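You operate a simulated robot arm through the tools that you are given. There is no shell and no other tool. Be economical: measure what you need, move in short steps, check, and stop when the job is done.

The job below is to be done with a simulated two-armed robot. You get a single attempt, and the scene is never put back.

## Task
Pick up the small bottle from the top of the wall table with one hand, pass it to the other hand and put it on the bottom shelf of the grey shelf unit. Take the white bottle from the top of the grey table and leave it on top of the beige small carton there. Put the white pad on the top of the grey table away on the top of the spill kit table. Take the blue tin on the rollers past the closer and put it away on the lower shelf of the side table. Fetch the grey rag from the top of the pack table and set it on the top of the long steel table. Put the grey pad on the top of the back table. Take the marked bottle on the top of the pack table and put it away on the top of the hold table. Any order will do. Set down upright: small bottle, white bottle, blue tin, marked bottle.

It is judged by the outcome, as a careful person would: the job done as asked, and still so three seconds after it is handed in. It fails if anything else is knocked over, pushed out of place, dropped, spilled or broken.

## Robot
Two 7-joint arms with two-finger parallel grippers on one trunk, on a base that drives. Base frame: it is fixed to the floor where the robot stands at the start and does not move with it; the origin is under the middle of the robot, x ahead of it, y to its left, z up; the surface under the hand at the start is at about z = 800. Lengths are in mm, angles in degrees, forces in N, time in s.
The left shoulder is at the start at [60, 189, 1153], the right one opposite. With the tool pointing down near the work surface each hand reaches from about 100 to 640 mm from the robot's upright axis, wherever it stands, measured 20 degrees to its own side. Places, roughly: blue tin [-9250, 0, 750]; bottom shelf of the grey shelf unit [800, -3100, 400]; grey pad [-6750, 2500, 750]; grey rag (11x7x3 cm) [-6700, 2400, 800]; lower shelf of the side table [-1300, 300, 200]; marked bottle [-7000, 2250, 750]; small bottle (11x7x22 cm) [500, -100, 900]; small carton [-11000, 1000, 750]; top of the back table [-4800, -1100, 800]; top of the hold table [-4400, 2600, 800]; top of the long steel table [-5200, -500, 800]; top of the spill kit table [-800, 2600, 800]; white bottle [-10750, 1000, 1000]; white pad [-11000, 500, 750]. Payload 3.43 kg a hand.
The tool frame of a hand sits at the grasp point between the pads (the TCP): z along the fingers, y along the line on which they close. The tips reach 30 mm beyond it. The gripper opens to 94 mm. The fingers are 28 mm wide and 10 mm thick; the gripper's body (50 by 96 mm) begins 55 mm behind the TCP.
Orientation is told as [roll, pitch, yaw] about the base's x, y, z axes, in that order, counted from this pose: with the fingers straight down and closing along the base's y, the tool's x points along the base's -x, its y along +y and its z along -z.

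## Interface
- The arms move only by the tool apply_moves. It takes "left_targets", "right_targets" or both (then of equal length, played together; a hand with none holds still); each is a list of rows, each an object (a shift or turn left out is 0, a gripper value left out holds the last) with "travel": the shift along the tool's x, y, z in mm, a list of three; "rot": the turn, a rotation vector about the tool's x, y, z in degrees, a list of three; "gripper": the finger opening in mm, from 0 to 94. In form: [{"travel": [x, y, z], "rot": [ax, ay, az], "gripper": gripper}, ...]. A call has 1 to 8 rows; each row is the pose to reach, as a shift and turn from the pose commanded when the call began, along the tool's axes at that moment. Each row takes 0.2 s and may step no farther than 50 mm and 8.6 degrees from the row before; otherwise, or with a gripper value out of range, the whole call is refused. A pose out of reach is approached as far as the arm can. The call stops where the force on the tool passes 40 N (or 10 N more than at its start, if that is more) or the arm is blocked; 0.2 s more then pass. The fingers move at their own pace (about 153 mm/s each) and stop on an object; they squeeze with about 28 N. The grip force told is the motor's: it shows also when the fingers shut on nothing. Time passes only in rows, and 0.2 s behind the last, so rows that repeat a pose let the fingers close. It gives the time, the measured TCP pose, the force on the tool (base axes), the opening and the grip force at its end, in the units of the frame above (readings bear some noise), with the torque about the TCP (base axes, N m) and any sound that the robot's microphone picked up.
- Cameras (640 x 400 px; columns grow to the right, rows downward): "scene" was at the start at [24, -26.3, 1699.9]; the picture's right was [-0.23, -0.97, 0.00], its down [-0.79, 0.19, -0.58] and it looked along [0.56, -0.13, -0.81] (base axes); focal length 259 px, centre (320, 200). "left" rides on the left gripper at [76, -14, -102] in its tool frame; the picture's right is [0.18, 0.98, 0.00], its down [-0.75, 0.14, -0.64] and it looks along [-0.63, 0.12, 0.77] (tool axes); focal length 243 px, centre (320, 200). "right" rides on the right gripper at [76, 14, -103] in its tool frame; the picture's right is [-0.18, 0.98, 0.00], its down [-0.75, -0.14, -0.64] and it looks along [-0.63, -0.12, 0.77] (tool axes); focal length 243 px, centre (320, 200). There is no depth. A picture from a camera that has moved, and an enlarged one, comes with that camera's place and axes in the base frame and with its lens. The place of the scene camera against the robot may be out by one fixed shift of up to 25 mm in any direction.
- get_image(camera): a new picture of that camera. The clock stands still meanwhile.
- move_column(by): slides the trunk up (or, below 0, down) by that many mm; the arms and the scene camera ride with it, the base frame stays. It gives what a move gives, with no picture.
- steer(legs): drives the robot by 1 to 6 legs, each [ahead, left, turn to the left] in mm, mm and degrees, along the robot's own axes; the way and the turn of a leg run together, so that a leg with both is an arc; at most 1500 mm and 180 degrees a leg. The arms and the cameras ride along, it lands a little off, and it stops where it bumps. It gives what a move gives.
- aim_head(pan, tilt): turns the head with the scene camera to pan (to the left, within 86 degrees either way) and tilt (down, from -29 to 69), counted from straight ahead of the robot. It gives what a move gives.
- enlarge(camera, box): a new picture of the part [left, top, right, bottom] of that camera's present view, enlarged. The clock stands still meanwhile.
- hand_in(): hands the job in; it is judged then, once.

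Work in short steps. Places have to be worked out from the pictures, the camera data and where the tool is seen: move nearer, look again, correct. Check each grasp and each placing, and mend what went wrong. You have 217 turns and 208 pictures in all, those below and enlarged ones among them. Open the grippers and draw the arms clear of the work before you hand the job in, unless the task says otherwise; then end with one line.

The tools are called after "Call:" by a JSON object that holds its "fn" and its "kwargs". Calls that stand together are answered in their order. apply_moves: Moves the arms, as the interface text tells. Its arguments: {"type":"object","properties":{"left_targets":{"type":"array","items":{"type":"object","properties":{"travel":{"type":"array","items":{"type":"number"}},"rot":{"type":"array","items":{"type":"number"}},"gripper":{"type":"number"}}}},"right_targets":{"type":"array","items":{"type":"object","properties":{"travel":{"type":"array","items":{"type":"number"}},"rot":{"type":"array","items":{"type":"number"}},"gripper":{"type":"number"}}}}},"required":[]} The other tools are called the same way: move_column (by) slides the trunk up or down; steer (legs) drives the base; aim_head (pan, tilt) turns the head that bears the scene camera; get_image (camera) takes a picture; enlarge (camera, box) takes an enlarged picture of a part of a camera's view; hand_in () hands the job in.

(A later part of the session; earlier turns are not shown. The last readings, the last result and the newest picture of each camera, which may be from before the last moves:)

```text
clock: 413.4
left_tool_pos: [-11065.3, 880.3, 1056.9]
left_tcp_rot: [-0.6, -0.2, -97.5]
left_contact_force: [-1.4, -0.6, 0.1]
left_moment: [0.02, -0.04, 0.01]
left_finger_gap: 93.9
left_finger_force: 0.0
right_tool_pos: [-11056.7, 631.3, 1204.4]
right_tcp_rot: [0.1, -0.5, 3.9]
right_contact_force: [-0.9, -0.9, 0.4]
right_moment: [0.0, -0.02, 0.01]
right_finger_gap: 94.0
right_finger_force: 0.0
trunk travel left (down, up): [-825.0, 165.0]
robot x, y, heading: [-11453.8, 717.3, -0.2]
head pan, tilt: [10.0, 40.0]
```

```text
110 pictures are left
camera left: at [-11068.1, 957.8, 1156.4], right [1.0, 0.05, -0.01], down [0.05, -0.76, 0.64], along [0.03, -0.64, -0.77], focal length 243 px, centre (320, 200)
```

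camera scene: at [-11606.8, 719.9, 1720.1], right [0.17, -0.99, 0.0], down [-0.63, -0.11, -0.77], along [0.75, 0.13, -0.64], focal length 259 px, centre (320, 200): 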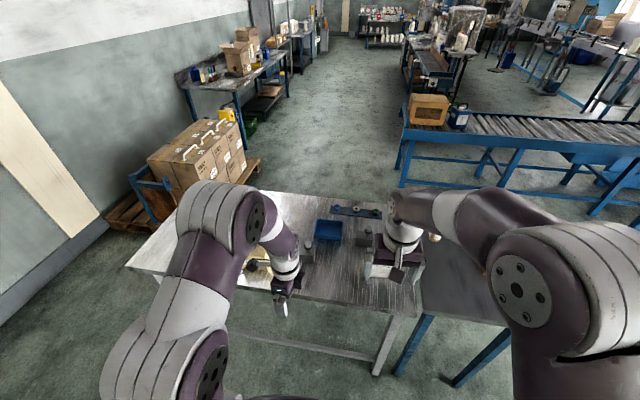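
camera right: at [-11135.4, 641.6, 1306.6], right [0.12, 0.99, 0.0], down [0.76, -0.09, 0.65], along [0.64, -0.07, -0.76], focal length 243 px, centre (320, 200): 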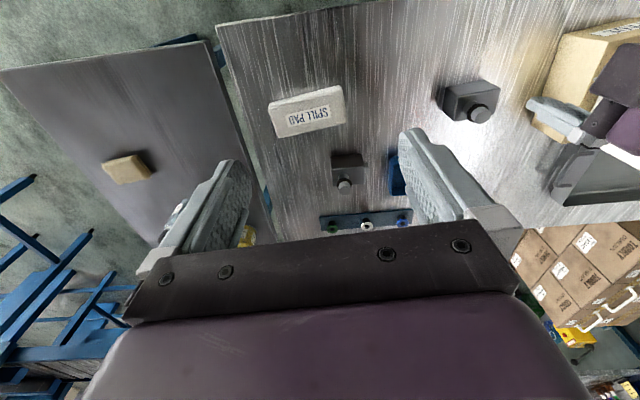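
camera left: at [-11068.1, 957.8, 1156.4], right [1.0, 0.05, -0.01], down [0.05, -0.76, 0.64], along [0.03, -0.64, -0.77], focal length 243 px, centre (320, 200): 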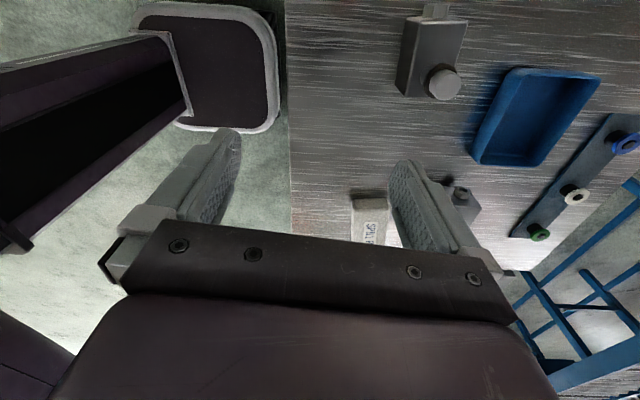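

The white pad is centred at (-10964,598), with its long side about 97° and about 145x70 mm. I'll move up and turn the right hand to close across it.

Call:
{"fn": "steer", "kwargs": {"legs": [[60, 0, 0]]}}

Call:
{"fn": "apply_moves", "kwargs": {"right_targets": [{"travel": [-4, -4, 10], "rot": [0, 0, -8.5]}, {"travel": [-8, -9, 20], "rot": [0, 0, -17]}, {"travel": [-12, -13, 30], "rot": [0, 0, -25.5]}, {"travel": [-16, -18, 40], "rot": [0, 0, -34]}, {"travel": [-20, -22, 55], "rot": [0, 0, -42.5]}, {"travel": [-24, -27, 70], "rot": [0, 0, -51]}, {"travel": [-28, -31, 85], "rot": [0, 0, -59.5]}, {"travel": [-31, -35, 100], "rot": [0, 0, -68]}]}}

Call:
{"fn": "apply_moves", "kwargs": {"right_targets": [{"rot": [0, 0, -8.5]}, {"rot": [0, 0, -17]}, {"rot": [0, 0, -25.6]}, {"travel": [0, 0, 40], "rot": [0, 0, -25.6]}, {"travel": [0, 0, 80], "rot": [0, 0, -25.6]}]}}

Call:
{"fn": "get_image", "kwargs": {"camera": "right"}}

```text
clock: 414.4
left_tool_pos: [-11007.4, 880.5, 1056.1]
left_tcp_rot: [-0.5, -0.2, -97.7]
left_contact_force: [0.0, 0.4, -0.6]
left_moment: [-0.04, -0.04, 0.0]
left_finger_gap: 93.9
left_finger_force: 0.0
right_tool_pos: [-11000.3, 631.9, 1205.7]
right_tcp_rot: [0.0, -0.8, 3.8]
right_contact_force: [-0.5, -0.5, 0.2]
right_moment: [0.02, -0.04, -0.02]
right_finger_gap: 93.8
right_finger_force: 0.0
trunk travel left (down, up): [-825.0, 165.0]
robot x, y, heading: [-11393.0, 717.3, 0.0]
head pan, tilt: [10.0, 40.0]
```

```text
clock: 416.1
left_tool_pos: [-11005.7, 881.1, 1054.8]
left_tcp_rot: [-0.7, -0.2, -97.5]
left_contact_force: [0.9, 0.2, -0.6]
left_moment: [0.01, 0.03, 0.0]
left_finger_gap: 93.8
left_finger_force: 0.1
right_tool_pos: [-10963.2, 598.4, 1105.2]
right_tcp_rot: [-0.4, -0.1, 72.1]
right_contact_force: [-0.5, -0.4, 0.0]
right_moment: [-0.02, -0.04, 0.0]
right_finger_gap: 93.7
right_finger_force: 0.2
trunk travel left (down, up): [-825.0, 165.0]
robot x, y, heading: [-11395.2, 716.4, 0.1]
head pan, tilt: [10.0, 40.0]
```

```text
clock: 417.4
left_tool_pos: [-11005.8, 879.9, 1054.0]
left_tcp_rot: [-0.8, -0.2, -97.6]
left_contact_force: [-0.2, 0.0, -0.2]
left_moment: [-0.03, 0.02, 0.0]
left_finger_gap: 94.1
left_finger_force: 0.0
right_tool_pos: [-10961.7, 597.7, 1024.8]
right_tcp_rot: [-0.4, 0.0, 97.5]
right_contact_force: [-0.5, -0.6, 1.3]
right_moment: [0.02, 0.02, -0.02]
right_finger_gap: 94.0
right_finger_force: 0.1
trunk travel left (down, up): [-825.0, 165.0]
robot x, y, heading: [-11393.7, 716.0, 0.3]
head pan, tilt: [10.0, 40.0]
```

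```text
109 pictures are left
camera right: at [-10967.5, 521.3, 1126.3], right [-1.0, 0.05, -0.01], down [0.04, 0.76, 0.64], along [0.04, 0.64, -0.77], focal length 243 px, centre (320, 200)
```

right: 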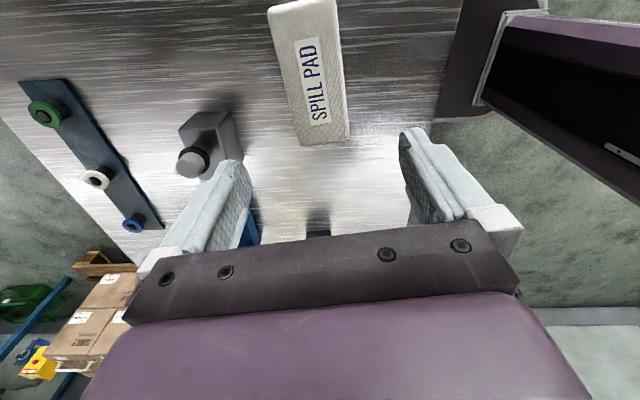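

The pad axis is about 6 mm off centre. I'll correct, descend to z≈836, and close.

Call:
{"fn": "apply_moves", "kwargs": {"right_targets": [{"travel": [0, -6, 45]}, {"travel": [0, -6, 90]}, {"travel": [0, -6, 135]}, {"travel": [0, -6, 165]}, {"travel": [0, -6, 180]}, {"travel": [0, -6, 189]}]}}

Call:
{"fn": "apply_moves", "kwargs": {"right_targets": [{"gripper": 80}, {"gripper": 40}, {"gripper": 20}, {"gripper": 20}]}}

Call:
{"fn": "get_image", "kwargs": {"camera": "right"}}

```text
clock: 418.8
left_tool_pos: [-11006.2, 879.3, 1054.5]
left_tcp_rot: [-0.7, -0.2, -97.6]
left_contact_force: [0.3, 0.4, -0.1]
left_moment: [0.0, -0.03, 0.0]
left_finger_gap: 93.9
left_finger_force: 0.1
right_tool_pos: [-10956.2, 601.6, 834.8]
right_tcp_rot: [-0.4, -0.1, 97.5]
right_contact_force: [-0.3, -0.6, 0.4]
right_moment: [-0.01, 0.0, -0.03]
right_finger_gap: 94.2
right_finger_force: 0.0
trunk travel left (down, up): [-825.0, 165.0]
robot x, y, heading: [-11395.2, 716.9, -0.1]
head pan, tilt: [10.0, 40.0]
```

```text
clock: 419.8
left_tool_pos: [-11006.2, 880.6, 1054.3]
left_tcp_rot: [-0.7, -0.2, -97.5]
left_contact_force: [1.0, -0.2, -0.4]
left_moment: [0.01, 0.01, -0.03]
left_finger_gap: 93.9
left_finger_force: 0.1
right_tool_pos: [-10954.5, 598.2, 835.2]
right_tcp_rot: [-0.5, 0.0, 97.6]
right_contact_force: [0.6, 0.8, 0.6]
right_moment: [0.02, -0.01, -0.01]
right_finger_gap: 71.7
right_finger_force: 27.7
trunk travel left (down, up): [-825.0, 165.0]
robot x, y, heading: [-11395.8, 713.1, 0.1]
head pan, tilt: [10.0, 40.0]
```

```text
108 pictures are left
camera right: at [-10960.3, 523.5, 937.8], right [-1.0, 0.06, -0.01], down [0.04, 0.76, 0.64], along [0.04, 0.64, -0.77], focal length 243 px, centre (320, 200)
```

right: 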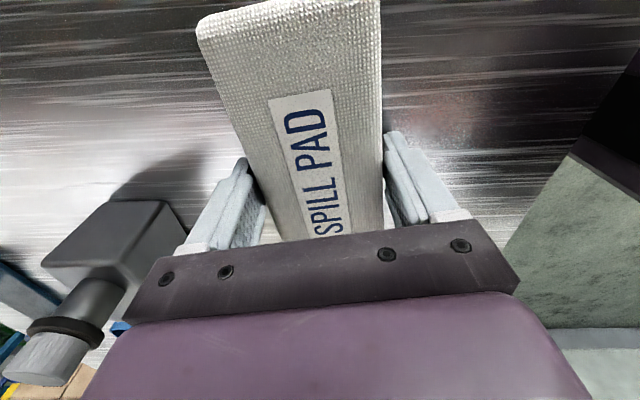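

Gripped at 71.7 mm. I'll lift to z≈1085 before moving anything else.

Call:
{"fn": "apply_moves", "kwargs": {"right_targets": [{"travel": [0, 0, -40]}, {"travel": [0, 0, -80]}, {"travel": [0, 0, -120]}, {"travel": [0, 0, -160]}, {"travel": [0, 0, -200]}, {"travel": [0, 0, -250]}]}}

Call:
{"fn": "steer", "kwargs": {"legs": [[-300, 0, 0]]}}

Call:
{"fn": "aim_head", "kwargs": {"pan": 5, "tilt": 28}}

Call:
{"fn": "get_image", "kwargs": {"camera": "scene"}}

```text
clock: 421.1
left_tool_pos: [-11006.5, 880.2, 1054.3]
left_tcp_rot: [-0.7, -0.2, -97.6]
left_contact_force: [-0.2, 0.0, 0.4]
left_moment: [0.0, -0.01, 0.04]
left_finger_gap: 94.1
left_finger_force: 0.0
right_tool_pos: [-10958.6, 598.6, 1085.9]
right_tcp_rot: [-0.5, 0.0, 97.5]
right_contact_force: [-0.3, 0.4, -0.8]
right_moment: [0.02, -0.01, -0.04]
right_finger_gap: 71.8
right_finger_force: 28.3
trunk travel left (down, up): [-825.0, 165.0]
robot x, y, heading: [-11397.9, 708.0, -0.1]
head pan, tilt: [10.0, 40.0]
```

```text
clock: 423.2
left_tool_pos: [-11303.0, 879.1, 1054.0]
left_tcp_rot: [-0.8, -0.3, -97.8]
left_contact_force: [-0.4, 0.0, -0.5]
left_moment: [-0.02, 0.0, -0.03]
left_finger_gap: 93.9
left_finger_force: 0.2
right_tool_pos: [-11255.8, 596.9, 1085.7]
right_tcp_rot: [-0.3, 0.0, 97.2]
right_contact_force: [-0.1, 0.3, -0.7]
right_moment: [-0.01, -0.02, 0.01]
right_finger_gap: 71.5
right_finger_force: 28.2
trunk travel left (down, up): [-825.0, 165.0]
robot x, y, heading: [-11693.2, 716.7, -0.2]
head pan, tilt: [10.0, 40.0]
```

```text
clock: 423.9
left_tool_pos: [-11304.7, 880.1, 1054.3]
left_tcp_rot: [-0.8, -0.2, -97.9]
left_contact_force: [-0.2, -0.4, -0.2]
left_moment: [-0.01, -0.01, 0.02]
left_finger_gap: 93.8
left_finger_force: 0.1
right_tool_pos: [-11257.5, 597.7, 1085.0]
right_tcp_rot: [-0.4, 0.0, 97.3]
right_contact_force: [-0.3, 0.2, -0.4]
right_moment: [0.0, -0.05, 0.04]
right_finger_gap: 71.9
right_finger_force: 27.8
trunk travel left (down, up): [-825.0, 165.0]
robot x, y, heading: [-11696.1, 716.5, -0.1]
head pan, tilt: [5.0, 28.0]
```

```text
107 pictures are left
camera scene: at [-11650.7, 714.0, 1738.6], right [0.08, -1.0, 0.0], down [-0.47, -0.04, -0.88], along [0.88, 0.07, -0.47], focal length 259 px, centre (320, 200)
```

scene: 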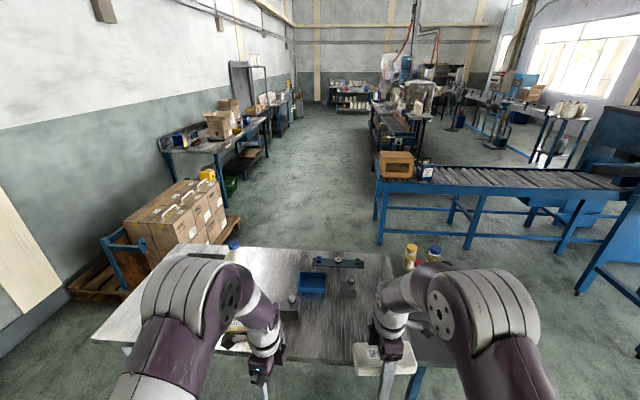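

Now for the blue tin. I'll go around the south end of the tables to the west side of the rollers, facing +x.

Call:
{"fn": "steer", "kwargs": {"legs": [[0, -1280, 0], [950, 0, 0], [850, 0, 0]]}}

Call:
{"fn": "aim_head", "kwargs": {"pan": 20, "tilt": 35}}

Call:
{"fn": "get_image", "kwargs": {"camera": "scene"}}

```text
clock: 439.1
left_tool_pos: [-9506.1, -425.0, 1054.4]
left_tcp_rot: [-0.7, -0.2, -98.4]
left_contact_force: [0.6, 0.5, -0.5]
left_moment: [0.02, 0.03, 0.01]
left_finger_gap: 94.3
left_finger_force: 0.0
right_tool_pos: [-9461.1, -707.0, 1085.7]
right_tcp_rot: [-0.5, 0.0, 96.6]
right_contact_force: [0.0, 0.0, -0.5]
right_moment: [0.0, 0.02, 0.02]
right_finger_gap: 71.8
right_finger_force: 28.1
trunk travel left (down, up): [-825.0, 165.0]
robot x, y, heading: [-9897.9, -587.2, -0.9]
head pan, tilt: [5.0, 28.0]
```

```text
clock: 439.8
left_tool_pos: [-9506.2, -423.8, 1054.6]
left_tcp_rot: [-0.7, -0.2, -98.3]
left_contact_force: [0.4, -0.4, 0.1]
left_moment: [0.01, -0.02, -0.01]
left_finger_gap: 94.3
left_finger_force: 0.1
right_tool_pos: [-9460.3, -706.2, 1086.5]
right_tcp_rot: [-0.5, 0.0, 96.7]
right_contact_force: [0.0, -0.1, -0.1]
right_moment: [0.01, -0.01, 0.0]
right_finger_gap: 72.0
right_finger_force: 27.7
trunk travel left (down, up): [-825.0, 165.0]
robot x, y, heading: [-9897.8, -582.9, -0.9]
head pan, tilt: [20.0, 35.0]
```

```text
106 pictures are left
camera scene: at [-9860.7, -565.0, 1727.7], right [0.33, -0.94, 0.0], down [-0.54, -0.19, -0.82], along [0.77, 0.27, -0.57], focal length 259 px, centre (320, 200)
```

scene: 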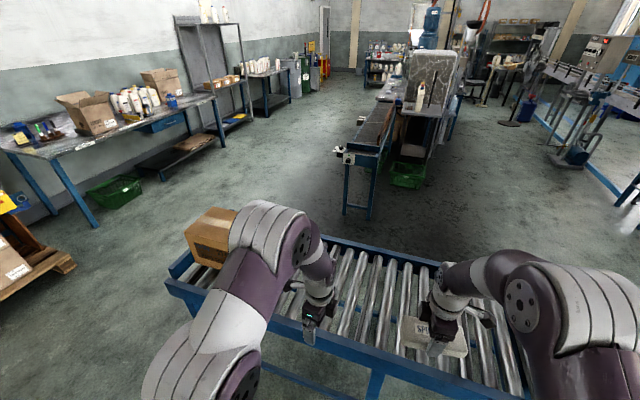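

The tin is hidden behind the left arm. I'll strafe left and look with the left-hand camera.

Call:
{"fn": "steer", "kwargs": {"legs": [[0, 400, 0.9]]}}

Call:
{"fn": "get_image", "kwargs": {"camera": "left"}}

Call:
{"fn": "aim_head", "kwargs": {"pan": 0, "tilt": 40}}

Call:
{"fn": "get_image", "kwargs": {"camera": "scene"}}

```text
clock: 442.4
left_tool_pos: [-9506.3, -15.9, 1054.3]
left_tcp_rot: [-0.7, -0.2, -97.6]
left_contact_force: [-0.2, -0.8, -0.3]
left_moment: [0.0, -0.01, 0.02]
left_finger_gap: 94.2
left_finger_force: 0.1
right_tool_pos: [-9456.8, -299.0, 1084.5]
right_tcp_rot: [-0.5, -0.1, 97.5]
right_contact_force: [0.3, 0.4, -0.8]
right_moment: [-0.01, 0.03, -0.01]
right_finger_gap: 71.8
right_finger_force: 28.2
trunk travel left (down, up): [-825.0, 165.0]
robot x, y, heading: [-9893.2, -178.0, -0.0]
head pan, tilt: [20.0, 35.0]
```

```text
105 pictures are left
camera left: at [-9508.5, 60.6, 1156.0], right [1.0, 0.05, -0.01], down [0.05, -0.76, 0.64], along [0.02, -0.64, -0.77], focal length 243 px, centre (320, 200)
```

left: 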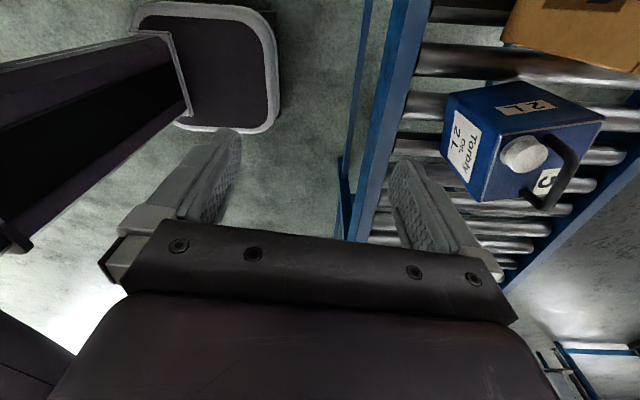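

```text
clock: 443.2
left_tool_pos: [-9506.2, -14.9, 1054.4]
left_tcp_rot: [-0.8, -0.1, -97.5]
left_contact_force: [-0.2, 0.0, 0.4]
left_moment: [0.0, -0.02, -0.01]
left_finger_gap: 93.9
left_finger_force: 0.1
right_tool_pos: [-9456.7, -297.5, 1085.9]
right_tcp_rot: [-0.5, 0.0, 97.5]
right_contact_force: [-0.1, 0.3, -1.3]
right_moment: [-0.03, -0.02, 0.05]
right_finger_gap: 71.9
right_finger_force: 28.7
trunk travel left (down, up): [-825.0, 165.0]
robot x, y, heading: [-9895.6, -180.7, 0.1]
head pan, tilt: [0.0, 40.0]
```

```text
104 pictures are left
camera scene: at [-9856.8, -190.8, 1720.1], right [0.0, -1.0, 0.0], down [-0.64, 0.0, -0.77], along [0.77, 0.0, -0.64], focal length 259 px, centre (320, 200)
```

scene: 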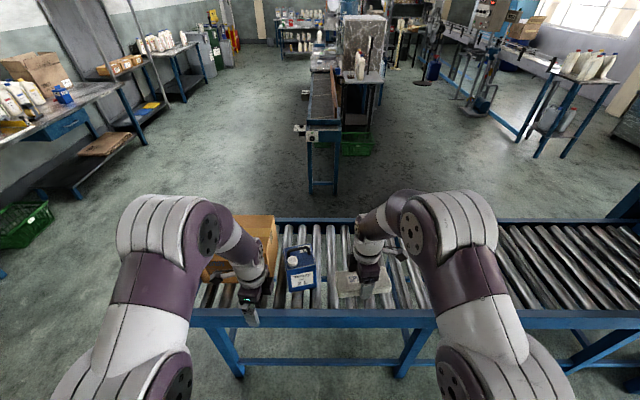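

Call:
{"fn": "enlarge", "kwargs": {"camera": "left", "box": [420, 60, 620, 220]}}

Call:
{"fn": "enlarge", "kwargs": {"camera": "scene", "box": [230, 215, 390, 315]}}

```text
2.50 times, centred on (520, 140) of left
camera zoom: at [-9508.5, 61.3, 1155.8], right [1.0, 0.05, -0.01], down [0.05, -0.76, 0.64], along [0.02, -0.64, -0.77], focal length 606 px, centre (-180, 350)
```

zoom: 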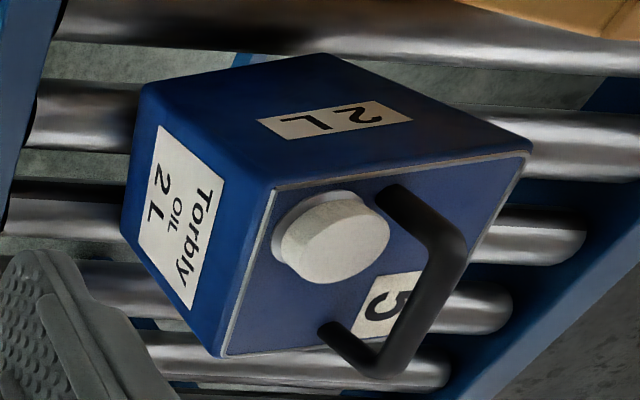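

```text
4.00 times, centred on (310, 265) of scene
camera zoom: at [-9856.8, -190.8, 1720.1], right [0.0, -1.0, 0.0], down [-0.64, 0.0, -0.77], along [0.77, 0.0, -0.64], focal length 1037 px, centre (360, -60)
```

zoom: 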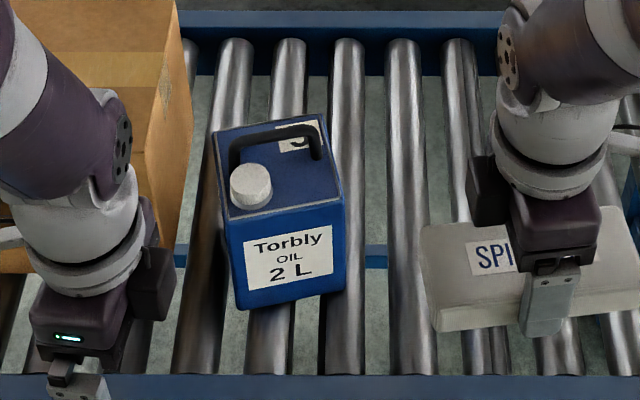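

The tin is a square can of about 112 mm, too wide to grip by the body. It has a black strap handle: bar about 80 mm long from (-9224,-59) to (-9203,-138), at z≈912. I'll grip the handle with the left hand, tilted a bit along the bar. First I'll tuck the right hand with the pad aside and reposition the robot.

Call:
{"fn": "apply_moves", "kwargs": {"right_targets": [{"travel": [33, 22, 0]}, {"travel": [66, 44, 0]}, {"travel": [99, 66, 0]}, {"travel": [132, 88, 0]}, {"travel": [165, 110, 0]}, {"travel": [195, 133, 0]}]}}

Call:
{"fn": "steer", "kwargs": {"legs": [[100, 320, -25]]}}

```text
clock: 444.6
left_tool_pos: [-9507.4, -15.6, 1054.9]
left_tcp_rot: [-0.8, -0.2, -97.6]
left_contact_force: [-0.5, 1.1, -0.1]
left_moment: [0.02, 0.0, 0.01]
left_finger_gap: 94.0
left_finger_force: 0.1
right_tool_pos: [-9564.9, -508.3, 1083.6]
right_tcp_rot: [-0.5, -0.1, 97.5]
right_contact_force: [-0.2, 0.1, -0.9]
right_moment: [0.01, -0.01, -0.03]
right_finger_gap: 71.9
right_finger_force: 28.3
trunk travel left (down, up): [-825.0, 165.0]
robot x, y, heading: [-9895.2, -183.2, 0.1]
head pan, tilt: [0.0, 40.0]
```

```text
clock: 446.8
left_tool_pos: [-9309.9, 94.8, 1054.3]
left_tcp_rot: [-0.7, -0.3, -122.3]
left_contact_force: [-0.1, -0.5, 0.2]
left_moment: [-0.01, 0.01, 0.01]
left_finger_gap: 94.1
left_finger_force: 0.0
right_tool_pos: [-9568.5, -327.9, 1084.7]
right_tcp_rot: [-0.5, -0.2, 72.8]
right_contact_force: [0.5, 0.0, -0.5]
right_moment: [0.03, -0.01, -0.05]
right_finger_gap: 71.8
right_finger_force: 28.1
trunk travel left (down, up): [-825.0, 165.0]
robot x, y, heading: [-9732.7, 108.9, -24.5]
head pan, tilt: [0.0, 40.0]
```

Call:
{"fn": "steer", "kwargs": {"legs": [[60, 62, -0.5]]}}

Call:
{"fn": "apply_moves", "kwargs": {"left_targets": [{"rot": [0, 0, -8]}, {"rot": [0, 0, -16]}, {"rot": [0, 0, -24]}, {"rot": [0, 0, -32]}, {"rot": [0, 0, -40]}, {"rot": [0, 0, -47.3]}, {"rot": [0, 0, -47.3]}]}}

Call:
{"fn": "get_image", "kwargs": {"camera": "left"}}

```text
clock: 447.9
left_tool_pos: [-9229.6, 120.7, 1053.9]
left_tcp_rot: [-0.8, -0.3, -122.9]
left_contact_force: [0.1, 0.5, 0.3]
left_moment: [-0.03, 0.02, -0.03]
left_finger_gap: 94.0
left_finger_force: 0.1
right_tool_pos: [-9492.0, -300.0, 1085.8]
right_tcp_rot: [-0.4, 0.0, 72.1]
right_contact_force: [0.7, 0.9, -1.3]
right_moment: [-0.01, 0.03, 0.02]
right_finger_gap: 71.6
right_finger_force: 28.4
trunk travel left (down, up): [-825.0, 165.0]
robot x, y, heading: [-9655.2, 136.7, -25.1]
head pan, tilt: [0.0, 40.0]
```

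```text
clock: 449.5
left_tool_pos: [-9231.6, 119.2, 1053.9]
left_tcp_rot: [-0.6, 0.4, -75.5]
left_contact_force: [0.4, -0.7, 0.0]
left_moment: [0.0, 0.02, 0.01]
left_finger_gap: 93.8
left_finger_force: 0.0
right_tool_pos: [-9494.5, -301.1, 1084.5]
right_tcp_rot: [-0.3, -0.1, 72.1]
right_contact_force: [-0.4, 0.2, -0.7]
right_moment: [-0.01, 0.0, -0.01]
right_finger_gap: 71.8
right_finger_force: 28.0
trunk travel left (down, up): [-825.0, 165.0]
robot x, y, heading: [-9656.0, 136.7, -25.2]
head pan, tilt: [0.0, 40.0]
```

```text
101 pictures are left
camera left: at [-9262.5, 188.7, 1156.5], right [0.91, 0.42, -0.01], down [0.33, -0.7, 0.64], along [0.26, -0.58, -0.77], focal length 243 px, centre (320, 200)
```

left: 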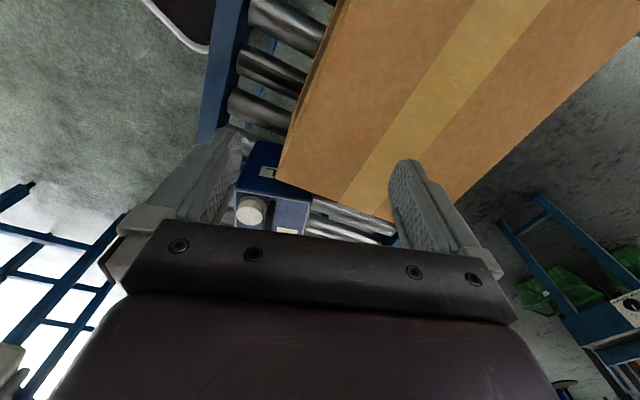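

The box corner is at (-9242,21), top z≈921, and the cap position is confirmed. I'll move to a pre-grasp pose, tilted 30° and leaning over the box with clearance.

Call:
{"fn": "apply_moves", "kwargs": {"left_targets": [{"travel": [-21, -5, 0], "rot": [0, -3.75, 0]}, {"travel": [-42, -9, 0], "rot": [0, -7.5, 0]}, {"travel": [-63, -14, 0], "rot": [0, -11.25, 0]}, {"travel": [-84, -18, 0], "rot": [0, -15, 0]}, {"travel": [-105, -23, 8], "rot": [0, -18.75, 0]}, {"travel": [-125, -27, 20], "rot": [0, -22.5, 0]}, {"travel": [-145, -32, 30], "rot": [0, -26.25, 0]}, {"travel": [-165, -36, 40], "rot": [0, -30, 0], "gripper": 50}]}}

Call:
{"fn": "get_image", "kwargs": {"camera": "left"}}

Call:
{"fn": "get_image", "kwargs": {"camera": "scene"}}

```text
clock: 451.3
left_tool_pos: [-9225.2, -48.1, 1013.2]
left_tcp_rot: [-0.9, -29.6, -75.2]
left_contact_force: [0.6, 0.1, 0.2]
left_moment: [0.01, -0.03, 0.0]
left_finger_gap: 50.1
left_finger_force: 0.1
right_tool_pos: [-9494.7, -301.1, 1084.2]
right_tcp_rot: [-0.5, 0.1, 72.2]
right_contact_force: [-0.7, 0.2, 0.1]
right_moment: [-0.01, 0.03, -0.02]
right_finger_gap: 71.7
right_finger_force: 28.0
trunk travel left (down, up): [-825.0, 165.0]
robot x, y, heading: [-9656.3, 135.6, -25.3]
head pan, tilt: [0.0, 40.0]
```

```text
100 pictures are left
camera left: at [-9267.4, 59.7, 1063.8], right [0.91, 0.4, -0.1], down [0.23, -0.29, 0.93], along [0.34, -0.87, -0.36], focal length 243 px, centre (320, 200)
```

left: 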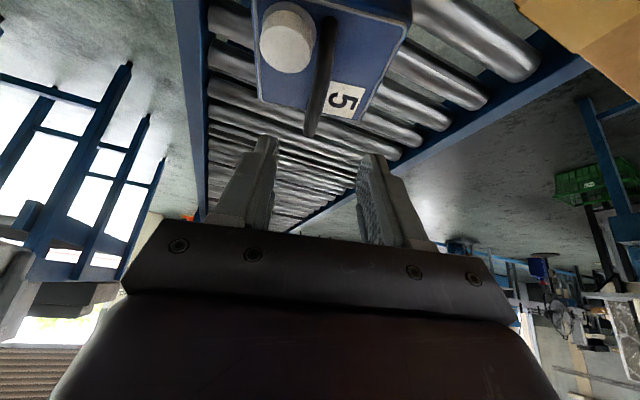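

```text
99 pictures are left
camera scene: at [-9617.8, 115.3, 1720.1], right [-0.43, -0.9, 0.0], down [-0.58, 0.27, -0.77], along [0.69, -0.33, -0.64], focal length 259 px, centre (320, 200)
```

scene: 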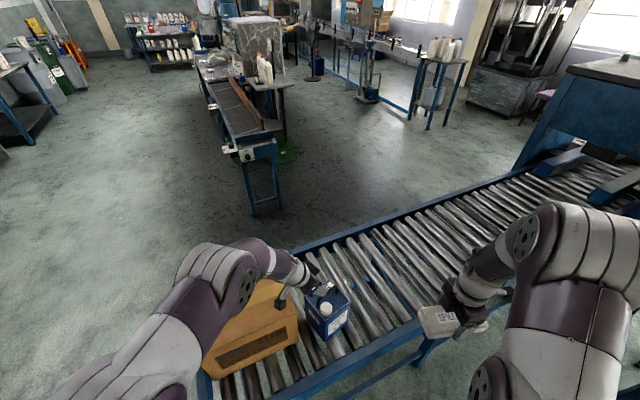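

The geometry is confirmed: the bar centre is at about (-9217,-100,910). I'll advance along the fingers with a 50 mm opening.

Call:
{"fn": "apply_moves", "kwargs": {"left_targets": [{"travel": [0, -3, 40]}, {"travel": [0, -5, 70]}, {"travel": [0, -5, 90]}, {"travel": [0, -5, 100]}]}}

Call:
{"fn": "get_image", "kwargs": {"camera": "left"}}

```text
clock: 452.3
left_tool_pos: [-9218.5, -99.5, 925.5]
left_tcp_rot: [-0.7, -29.7, -75.3]
left_contact_force: [-1.0, -0.1, 0.0]
left_moment: [0.02, -0.01, 0.01]
left_finger_gap: 50.1
left_finger_force: 0.1
right_tool_pos: [-9493.6, -300.8, 1084.4]
right_tcp_rot: [-0.5, 0.0, 72.2]
right_contact_force: [0.3, 0.4, -0.9]
right_moment: [0.0, 0.0, 0.01]
right_finger_gap: 71.8
right_finger_force: 28.1
trunk travel left (down, up): [-825.0, 165.0]
robot x, y, heading: [-9656.6, 136.0, -25.6]
head pan, tilt: [0.0, 40.0]
```

```text
98 pictures are left
camera left: at [-9260.8, 10.2, 976.8], right [0.91, 0.4, -0.1], down [0.23, -0.29, 0.93], along [0.34, -0.87, -0.36], focal length 243 px, centre (320, 200)
```

left: 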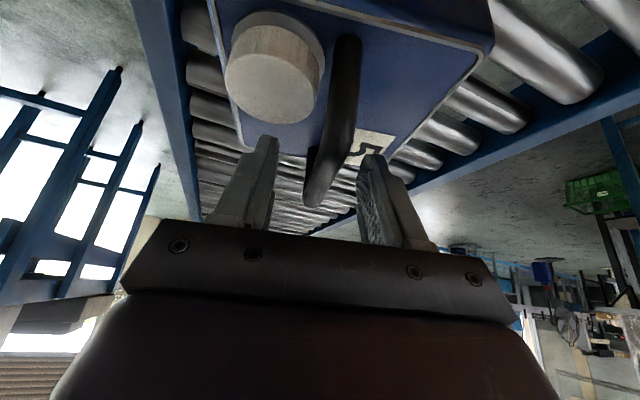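

The bar lies between the fingers but close to the tips. I'll go 9 mm deeper, shift 3 mm, and close.

Call:
{"fn": "apply_moves", "kwargs": {"left_targets": [{"travel": [0, 3, 5]}, {"travel": [0, 3, 9]}, {"travel": [0, 3, 9], "gripper": 30}, {"travel": [0, 3, 9], "gripper": 5}, {"travel": [0, 3, 9], "gripper": 5}]}}

Call:
{"fn": "get_image", "kwargs": {"camera": "left"}}

```text
clock: 453.5
left_tool_pos: [-9216.2, -102.3, 917.5]
left_tcp_rot: [-0.8, -29.5, -75.2]
left_contact_force: [-5.3, -1.5, -0.1]
left_moment: [0.63, 0.23, 0.26]
left_finger_gap: 17.0
left_finger_force: 27.8
right_tool_pos: [-9494.8, -300.6, 1084.4]
right_tcp_rot: [-0.5, -0.1, 72.2]
right_contact_force: [-0.7, 0.2, 0.3]
right_moment: [0.02, -0.02, 0.01]
right_finger_gap: 71.4
right_finger_force: 28.1
trunk travel left (down, up): [-825.0, 165.0]
robot x, y, heading: [-9658.0, 135.1, -25.6]
head pan, tilt: [0.0, 40.0]
```

```text
97 pictures are left
camera left: at [-9257.7, 6.8, 969.2], right [0.91, 0.4, -0.1], down [0.23, -0.29, 0.93], along [0.34, -0.87, -0.36], focal length 243 px, centre (320, 200)
```

left: 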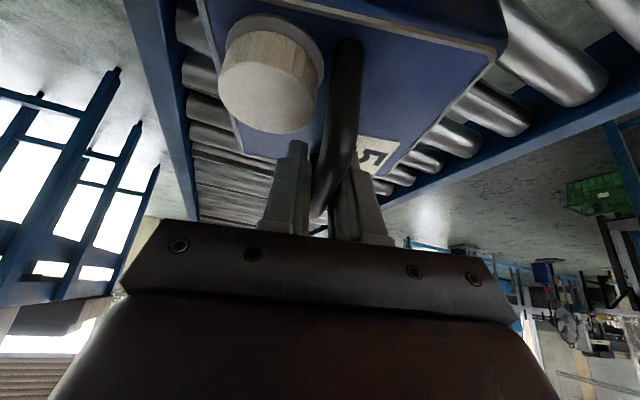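

The handle is gripped with a 17 mm opening. I'll lift straight up 60 mm and check.

Call:
{"fn": "apply_moves", "kwargs": {"left_targets": [{"travel": [-5, 0, -9]}, {"travel": [-12, 0, -21]}, {"travel": [-20, 0, -35]}, {"travel": [-30, 0, -52]}]}}

Call:
{"fn": "get_image", "kwargs": {"camera": "left"}}

Call:
{"fn": "get_image", "kwargs": {"camera": "scene"}}

```text
clock: 454.5
left_tool_pos: [-9214.3, -101.4, 976.2]
left_tcp_rot: [-0.9, -29.4, -75.2]
left_contact_force: [-0.1, 0.7, -20.3]
left_moment: [-0.09, -0.06, 0.02]
left_finger_gap: 16.5
left_finger_force: 28.3
right_tool_pos: [-9493.6, -302.3, 1085.0]
right_tcp_rot: [-0.4, 0.0, 72.2]
right_contact_force: [-0.8, -0.2, -0.5]
right_moment: [-0.04, 0.0, 0.01]
right_finger_gap: 71.5
right_finger_force: 28.0
trunk travel left (down, up): [-825.0, 165.0]
robot x, y, heading: [-9652.0, 136.1, -25.1]
head pan, tilt: [0.0, 40.0]
```

```text
96 pictures are left
camera left: at [-9256.4, 6.8, 1028.7], right [0.91, 0.4, -0.1], down [0.23, -0.29, 0.93], along [0.34, -0.87, -0.36], focal length 243 px, centre (320, 200)
```

left: 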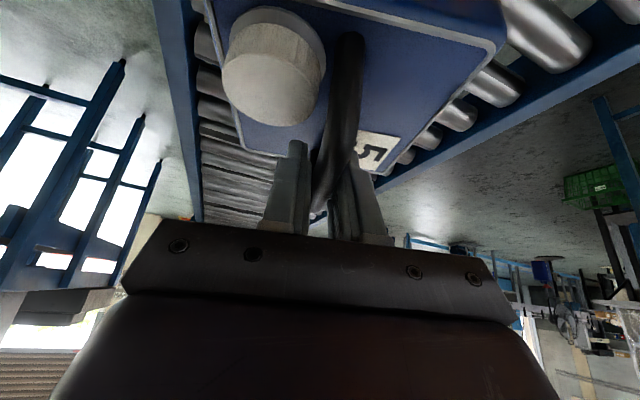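

```text
95 pictures are left
camera scene: at [-9616.6, 114.5, 1720.0], right [-0.43, -0.9, 0.0], down [-0.58, 0.27, -0.77], along [0.69, -0.33, -0.64], focal length 259 px, centre (320, 200)
```

scene: 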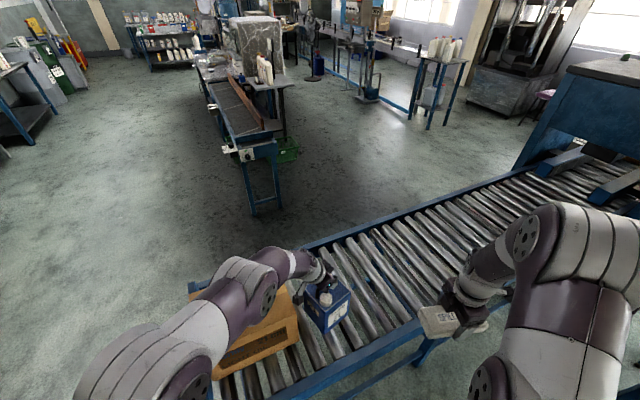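

The tin hangs level (20 N). I'll raise the trunk so its bottom clears the box, then back straight out.

Call:
{"fn": "move_column", "kwargs": {"by": 160}}

Call:
{"fn": "apply_moves", "kwargs": {"left_targets": [{"travel": [-5, 0, -9]}, {"travel": [-12, 0, -21]}]}}

Call:
{"fn": "steer", "kwargs": {"legs": [[-350, 0, 0]]}}

Call:
{"fn": "get_image", "kwargs": {"camera": "scene"}}

```text
clock: 456.3
left_tool_pos: [-9213.7, -103.2, 1138.6]
left_tcp_rot: [-0.9, -29.5, -75.2]
left_contact_force: [-0.2, -0.1, -19.2]
left_moment: [-0.13, -0.01, 0.01]
left_finger_gap: 16.5
left_finger_force: 28.3
right_tool_pos: [-9492.0, -301.1, 1244.7]
right_tcp_rot: [-0.3, 0.0, 72.2]
right_contact_force: [-1.1, 0.8, -0.5]
right_moment: [0.01, -0.01, -0.02]
right_finger_gap: 71.6
right_finger_force: 27.4
trunk travel left (down, up): [-985.0, 5.0]
robot x, y, heading: [-9656.8, 134.7, -24.9]
head pan, tilt: [0.0, 40.0]
```

```text
clock: 456.9
left_tool_pos: [-9214.3, -103.3, 1161.9]
left_tcp_rot: [-0.9, -29.6, -75.2]
left_contact_force: [-0.2, 1.0, -19.9]
left_moment: [-0.13, -0.01, 0.0]
left_finger_gap: 16.7
left_finger_force: 28.4
right_tool_pos: [-9493.3, -300.7, 1244.8]
right_tcp_rot: [-0.5, 0.0, 72.2]
right_contact_force: [0.1, 0.2, -0.5]
right_moment: [0.01, 0.03, -0.01]
right_finger_gap: 71.5
right_finger_force: 27.4
trunk travel left (down, up): [-985.0, 5.0]
robot x, y, heading: [-9655.3, 137.6, -25.2]
head pan, tilt: [0.0, 40.0]
```

```text
clock: 459.2
left_tool_pos: [-9526.5, 42.9, 1161.7]
left_tcp_rot: [-0.8, -29.5, -75.3]
left_contact_force: [1.0, 0.5, -20.1]
left_moment: [-0.2, -0.06, -0.04]
left_finger_gap: 16.6
left_finger_force: 28.1
right_tool_pos: [-9806.9, -154.0, 1244.5]
right_tcp_rot: [-0.3, -0.2, 71.9]
right_contact_force: [-0.5, 0.1, -0.6]
right_moment: [-0.01, 0.0, -0.03]
right_finger_gap: 71.7
right_finger_force: 28.3
trunk travel left (down, up): [-985.0, 5.0]
robot x, y, heading: [-9969.2, 283.1, -25.7]
head pan, tilt: [0.0, 40.0]
```

```text
94 pictures are left
camera scene: at [-9926.4, 261.9, 1879.9], right [-0.43, -0.9, 0.0], down [-0.58, 0.28, -0.76], along [0.69, -0.33, -0.65], focal length 259 px, centre (320, 200)
```

scene: 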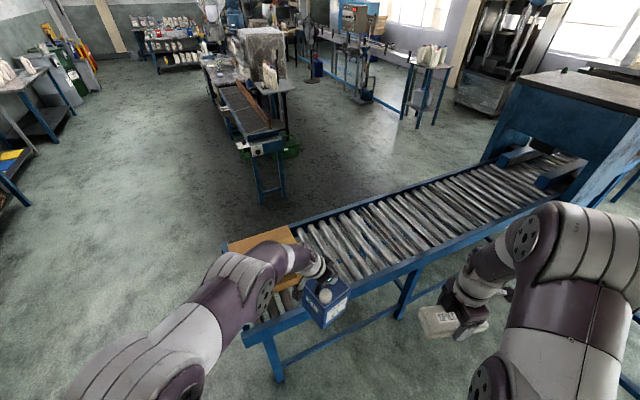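

Clear. I'll turn to face +x, go north past the roller end, and drive east along the main aisle.

Call:
{"fn": "steer", "kwargs": {"legs": [[0, 0, 25.7], [0, 830, 0], [1450, 0, 0], [1450, 0, 0], [1450, 0, 0], [1400, 0, 0]]}}

Call:
{"fn": "aim_head", "kwargs": {"pan": 0, "tilt": 22}}

Call:
{"fn": "get_image", "kwargs": {"camera": "scene"}}

```text
clock: 491.9
left_tool_pos: [-3733.5, 1078.8, 1163.2]
left_tcp_rot: [-0.8, -29.6, -49.8]
left_contact_force: [0.4, 0.2, -0.2]
left_moment: [0.01, 0.0, 0.02]
left_finger_gap: 5.1
left_finger_force: 0.2
right_tool_pos: [-3902.1, 780.5, 1245.7]
right_tcp_rot: [-0.6, 0.0, 97.6]
right_contact_force: [-0.2, -0.7, 0.0]
right_moment: [-0.01, -0.03, 0.02]
right_finger_gap: 72.0
right_finger_force: 28.2
trunk travel left (down, up): [-985.0, 5.0]
robot x, y, heading: [-4228.3, 1103.2, 0.0]
head pan, tilt: [0.0, 40.0]
```

```text
clock: 492.7
left_tool_pos: [-3732.6, 1079.7, 1164.3]
left_tcp_rot: [-0.8, -29.6, -49.8]
left_contact_force: [-0.6, -0.3, -0.2]
left_moment: [0.02, 0.0, 0.01]
left_finger_gap: 5.1
left_finger_force: 0.0
right_tool_pos: [-3899.4, 780.8, 1244.5]
right_tcp_rot: [-0.5, 0.0, 97.6]
right_contact_force: [0.2, 0.2, -1.8]
right_moment: [-0.03, -0.03, 0.04]
right_finger_gap: 71.7
right_finger_force: 28.2
trunk travel left (down, up): [-985.0, 5.0]
robot x, y, heading: [-4231.5, 1106.3, 0.3]
head pan, tilt: [0.0, 22.0]
```

```text
93 pictures are left
camera scene: at [-4185.7, 1097.0, 1908.2], right [0.0, -1.0, 0.0], down [-0.38, 0.0, -0.93], along [0.93, 0.0, -0.38], focal length 259 px, centre (320, 200)
```

scene: 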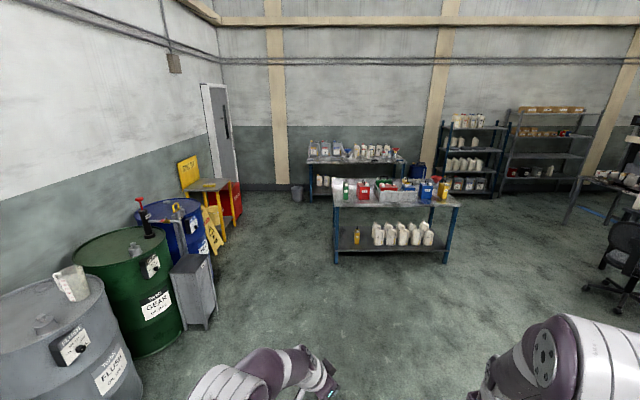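

The left fingers are empty: the tin slipped out somewhere on the way. I'll look back along the route for it.

Call:
{"fn": "steer", "kwargs": {"legs": [[0, 0, 180]]}}

Call:
{"fn": "aim_head", "kwargs": {"pan": 0, "tilt": 20}}

Call:
{"fn": "get_image", "kwargs": {"camera": "scene"}}

```text
clock: 500.4
left_tool_pos: [-4731.3, 1136.6, 1164.1]
left_tcp_rot: [-0.7, -29.7, 129.7]
left_contact_force: [0.0, -0.2, 0.8]
left_moment: [0.0, 0.04, -0.02]
left_finger_gap: 4.8
left_finger_force: 0.0
right_tool_pos: [-4562.1, 1435.1, 1245.1]
right_tcp_rot: [-0.5, 0.0, -82.8]
right_contact_force: [1.1, 0.3, -0.5]
right_moment: [0.02, 0.01, 0.0]
right_finger_gap: 71.7
right_finger_force: 27.9
trunk travel left (down, up): [-985.0, 5.0]
robot x, y, heading: [-4230.7, 1106.1, 179.7]
head pan, tilt: [0.0, 22.0]
```

```text
clock: 501.0
left_tool_pos: [-4731.7, 1136.9, 1162.7]
left_tcp_rot: [-0.7, -29.7, 129.9]
left_contact_force: [0.3, -0.5, 0.6]
left_moment: [0.04, 0.02, 0.0]
left_finger_gap: 4.9
left_finger_force: 0.1
right_tool_pos: [-4560.8, 1434.6, 1245.5]
right_tcp_rot: [-0.6, 0.1, -82.7]
right_contact_force: [-0.2, 0.4, -0.2]
right_moment: [0.0, 0.01, -0.03]
right_finger_gap: 71.7
right_finger_force: 28.2
trunk travel left (down, up): [-985.0, 5.0]
robot x, y, heading: [-4231.7, 1104.9, 179.8]
head pan, tilt: [0.0, 20.0]
```

```text
92 pictures are left
camera scene: at [-4252.4, 1097.4, 1911.5], right [0.0, 1.0, 0.0], down [0.34, 0.0, -0.94], along [-0.94, 0.0, -0.34], focal length 259 px, centre (320, 200)
```

scene: 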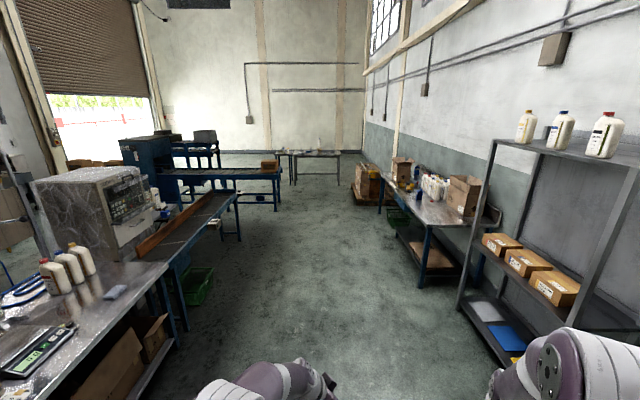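

The aisle floor looks clear, so the tin probably fell near the rollers. I'll enlarge that area.

Call:
{"fn": "enlarge", "kwargs": {"camera": "scene", "box": [220, 140, 380, 240]}}

```text
4.00 times, centred on (300, 190) of scene
camera zoom: at [-4252.4, 1097.4, 1911.5], right [0.0, 1.0, 0.0], down [0.34, 0.0, -0.94], along [-0.94, 0.0, -0.34], focal length 1037 px, centre (400, 240)
```

zoom: 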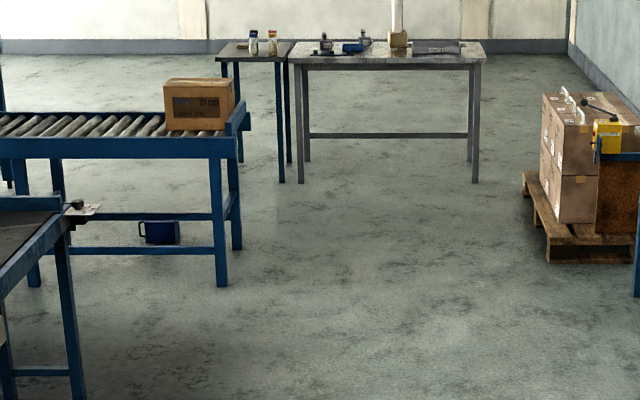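

The tin is on the floor west of the rollers, lying on its side near (-9484,-190); everything else there looks fine. I'll deliver the white pad first so both hands are free, then recover the tin.

Call:
{"fn": "steer", "kwargs": {"legs": [[0, 0, -90], [150, -1150, 0], [0, -1150, 0], [0, -1130, 0]]}}

Call:
{"fn": "move_column", "kwargs": {"by": -160}}

Call:
{"fn": "aim_head", "kwargs": {"pan": 0, "tilt": 30}}

Call:
{"fn": "get_image", "kwargs": {"camera": "scene"}}

```text
clock: 521.6
left_tool_pos: [-772.0, 1742.9, 1162.4]
left_tcp_rot: [-0.8, -29.6, 40.2]
left_contact_force: [-0.6, -0.1, -0.6]
left_moment: [-0.03, -0.01, -0.05]
left_finger_gap: 4.9
left_finger_force: 0.0
right_tool_pos: [-472.7, 1573.6, 1244.6]
right_tcp_rot: [-0.5, 0.0, -172.4]
right_contact_force: [-0.8, -0.3, -0.8]
right_moment: [-0.01, -0.01, 0.01]
right_finger_gap: 71.8
right_finger_force: 28.1
trunk travel left (down, up): [-985.0, 5.0]
robot x, y, heading: [-796.9, 1245.2, 90.0]
head pan, tilt: [0.0, 20.0]
```

```text
clock: 523.4
left_tool_pos: [-771.5, 1742.7, 1003.3]
left_tcp_rot: [-0.7, -29.5, 40.2]
left_contact_force: [0.0, -0.2, -0.2]
left_moment: [-0.02, -0.03, 0.0]
left_finger_gap: 5.2
left_finger_force: 0.0
right_tool_pos: [-471.7, 1574.2, 1085.7]
right_tcp_rot: [-0.5, -0.1, -172.5]
right_contact_force: [-0.6, -0.1, -0.6]
right_moment: [0.01, 0.02, 0.01]
right_finger_gap: 71.8
right_finger_force: 28.0
trunk travel left (down, up): [-825.0, 165.0]
robot x, y, heading: [-800.7, 1242.6, 90.0]
head pan, tilt: [0.0, 20.0]
```

```text
clock: 524.1
left_tool_pos: [-771.1, 1742.0, 1002.8]
left_tcp_rot: [-0.7, -29.5, 40.2]
left_contact_force: [0.4, -0.3, -0.1]
left_moment: [0.06, 0.01, -0.01]
left_finger_gap: 5.1
left_finger_force: 0.0
right_tool_pos: [-471.0, 1576.1, 1085.4]
right_tcp_rot: [-0.4, 0.0, -172.3]
right_contact_force: [0.5, -0.6, 0.3]
right_moment: [0.01, 0.01, 0.0]
right_finger_gap: 71.9
right_finger_force: 27.8
trunk travel left (down, up): [-825.0, 165.0]
robot x, y, heading: [-801.6, 1244.6, 90.1]
head pan, tilt: [0.0, 30.0]
```

```text
90 pictures are left
camera scene: at [-784.9, 1264.3, 1735.5], right [1.0, 0.0, 0.0], down [0.0, -0.5, -0.87], along [0.0, 0.87, -0.5], focal length 259 px, centre (320, 200)
```

scene: 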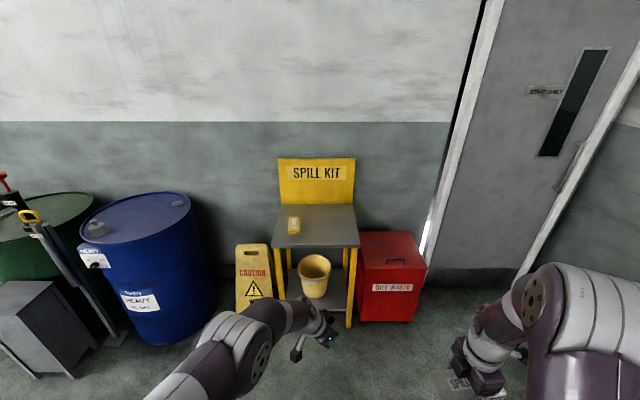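

The spill kit table is clear apart from a sponge at its left. I'll tuck the left hand away first, then drive in.

Call:
{"fn": "apply_moves", "kwargs": {"left_targets": [{"travel": [29, 8, -30]}, {"travel": [58, 16, -60]}, {"travel": [87, 24, -90]}, {"travel": [116, 32, -120]}, {"travel": [146, 40, -150]}]}}

Call:
{"fn": "steer", "kwargs": {"legs": [[770, 55, 0]]}}

Call:
{"fn": "apply_moves", "kwargs": {"right_targets": [{"travel": [-26, -29, 0]}, {"travel": [-52, -58, 0]}, {"travel": [-78, -87, 0]}, {"travel": [-104, -116, 0]}, {"travel": [-130, -145, 0]}, {"travel": [-157, -172, 0]}]}}

Call:
{"fn": "aim_head", "kwargs": {"pan": 0, "tilt": 50}}

Call:
{"fn": "get_image", "kwargs": {"camera": "scene"}}

```text
clock: 525.3
left_tool_pos: [-958.6, 1671.6, 1035.4]
left_tcp_rot: [-0.9, -29.5, 40.2]
left_contact_force: [0.2, 0.5, -0.5]
left_moment: [-0.02, 0.0, 0.02]
left_finger_gap: 5.0
left_finger_force: 0.1
left hand out of reach, approached as far as the arm can: row 4, 5
right_tool_pos: [-473.4, 1575.4, 1085.2]
right_tcp_rot: [-0.5, 0.0, -172.4]
right_contact_force: [0.1, 0.9, -0.9]
right_moment: [-0.02, 0.0, 0.0]
right_finger_gap: 71.3
right_finger_force: 28.2
trunk travel left (down, up): [-825.0, 165.0]
robot x, y, heading: [-798.9, 1242.7, 90.3]
head pan, tilt: [0.0, 30.0]
```

```text
clock: 529.5
left_tool_pos: [-1014.9, 2438.6, 1036.5]
left_tcp_rot: [-0.7, -29.6, 40.2]
left_contact_force: [0.4, -0.5, -0.5]
left_moment: [0.0, 0.0, 0.0]
left_finger_gap: 4.9
left_finger_force: 0.0
right_tool_pos: [-529.4, 2343.2, 1084.7]
right_tcp_rot: [-0.5, 0.0, -172.3]
right_contact_force: [0.5, -0.1, -0.5]
right_moment: [0.02, -0.05, 0.01]
right_finger_gap: 71.8
right_finger_force: 28.0
trunk travel left (down, up): [-825.0, 165.0]
robot x, y, heading: [-853.2, 2016.1, 90.4]
head pan, tilt: [0.0, 30.0]
```

```text
clock: 530.9
left_tool_pos: [-1014.7, 2439.2, 1035.4]
left_tcp_rot: [-1.0, -29.6, 40.4]
left_contact_force: [0.8, -0.5, 0.7]
left_moment: [0.01, -0.02, -0.01]
left_finger_gap: 5.0
left_finger_force: 0.0
right_tool_pos: [-708.5, 2493.5, 1085.9]
right_tcp_rot: [-0.4, 0.0, -172.4]
right_contact_force: [-0.9, 0.6, -0.9]
right_moment: [0.0, 0.0, 0.02]
right_finger_gap: 72.0
right_finger_force: 27.9
trunk travel left (down, up): [-825.0, 165.0]
robot x, y, heading: [-853.7, 2012.2, 90.1]
head pan, tilt: [0.0, 30.0]
```

```text
clock: 531.7
left_tool_pos: [-1014.6, 2438.8, 1036.1]
left_tcp_rot: [-0.8, -29.6, 40.3]
left_contact_force: [0.0, 0.4, 0.3]
left_moment: [-0.02, 0.01, -0.04]
left_finger_gap: 4.8
left_finger_force: 0.0
right_tool_pos: [-707.8, 2493.3, 1086.3]
right_tcp_rot: [-0.5, 0.0, -172.3]
right_contact_force: [1.0, -0.5, -1.9]
right_moment: [0.02, -0.01, -0.02]
right_finger_gap: 71.7
right_finger_force: 28.5
trunk travel left (down, up): [-825.0, 165.0]
robot x, y, heading: [-853.6, 2010.0, 90.2]
head pan, tilt: [0.0, 50.0]
```

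```text
89 pictures are left
camera scene: at [-842.1, 2018.7, 1706.0], right [1.0, 0.0, 0.0], down [0.0, -0.77, -0.64], along [0.0, 0.64, -0.77], focal length 259 px, centre (320, 200)
```

scene: 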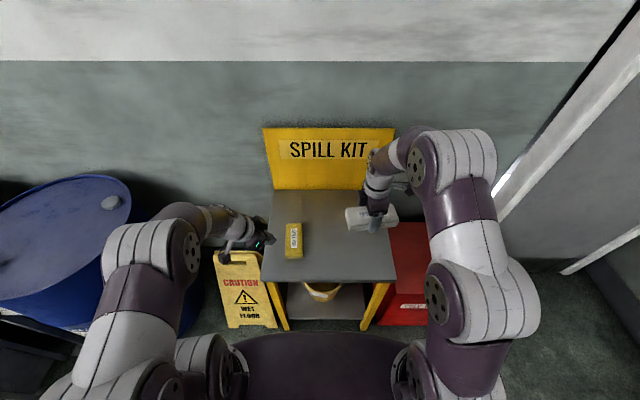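

The pad is over the table. I'll lower it to contact.

Call:
{"fn": "apply_moves", "kwargs": {"right_targets": [{"travel": [0, 0, 45]}, {"travel": [0, 0, 90]}, {"travel": [0, 0, 135]}, {"travel": [0, 0, 180]}, {"travel": [0, 0, 225]}, {"travel": [0, 0, 242]}]}}

Call:
{"fn": "apply_moves", "kwargs": {"right_targets": [{"travel": [0, 0, 5]}, {"travel": [0, 0, 9]}, {"travel": [0, 0, 12]}, {"travel": [0, 0, 15]}]}}

```text
clock: 533.1
left_tool_pos: [-1015.4, 2438.9, 1035.8]
left_tcp_rot: [-0.9, -29.6, 40.3]
left_contact_force: [-0.2, -0.4, 0.0]
left_moment: [0.04, -0.01, -0.01]
left_finger_gap: 4.9
left_finger_force: 0.0
right_tool_pos: [-708.7, 2495.5, 844.8]
right_tcp_rot: [-0.5, -0.1, -172.3]
right_contact_force: [0.1, 0.0, -0.6]
right_moment: [-0.04, 0.0, 0.04]
right_finger_gap: 71.7
right_finger_force: 27.5
trunk travel left (down, up): [-825.0, 165.0]
robot x, y, heading: [-857.1, 2010.6, 90.2]
head pan, tilt: [0.0, 50.0]
```

```text
clock: 534.1
left_tool_pos: [-1014.0, 2438.9, 1035.2]
left_tcp_rot: [-0.8, -29.7, 40.4]
left_contact_force: [-0.2, -0.3, 0.4]
left_moment: [0.0, -0.01, 0.01]
left_finger_gap: 4.9
left_finger_force: 0.0
right_tool_pos: [-708.6, 2493.8, 829.0]
right_tcp_rot: [-0.5, 0.1, -172.3]
right_contact_force: [0.2, 0.3, -0.9]
right_moment: [-0.03, 0.0, 0.02]
right_finger_gap: 71.5
right_finger_force: 27.7
trunk travel left (down, up): [-825.0, 165.0]
robot x, y, heading: [-851.9, 2010.7, 90.2]
head pan, tilt: [0.0, 50.0]
```

Call:
{"fn": "apply_moves", "kwargs": {"right_targets": [{"travel": [0, 0, 4]}, {"travel": [0, 0, 8]}, {"travel": [0, 0, 12]}, {"travel": [0, 0, 16]}, {"travel": [0, 0, 20]}, {"travel": [0, 0, 24]}, {"travel": [0, 0, 28]}, {"travel": [0, 0, 32]}]}}

Call:
{"fn": "get_image", "kwargs": {"camera": "right"}}

```text
clock: 535.5
left_tool_pos: [-1015.5, 2436.7, 1036.6]
left_tcp_rot: [-0.8, -29.7, 40.3]
left_contact_force: [0.6, -1.3, -0.3]
left_moment: [0.0, -0.02, -0.02]
left_finger_gap: 5.3
left_finger_force: 0.0
right_tool_pos: [-709.1, 2494.9, 809.6]
right_tcp_rot: [-0.6, -0.1, -172.3]
right_contact_force: [-0.8, -4.8, 19.1]
right_moment: [-0.87, 0.03, -0.04]
right_finger_gap: 71.9
right_finger_force: 28.6
trunk travel left (down, up): [-825.0, 165.0]
robot x, y, heading: [-855.6, 2010.4, 90.0]
head pan, tilt: [0.0, 50.0]
stopped in row 6 (right hand): the force on the tool passed its limit at 52 N (the readings are from after the stop); the commanded pose is now the measured one
```

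```text
88 pictures are left
camera right: at [-632.0, 2490.7, 912.6], right [-0.05, -1.0, -0.01], down [-0.77, 0.03, 0.64], along [-0.64, 0.04, -0.77], focal length 243 px, centre (320, 200)
```

right: 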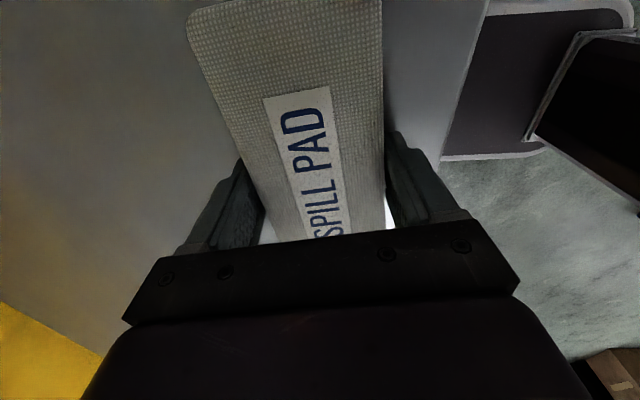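

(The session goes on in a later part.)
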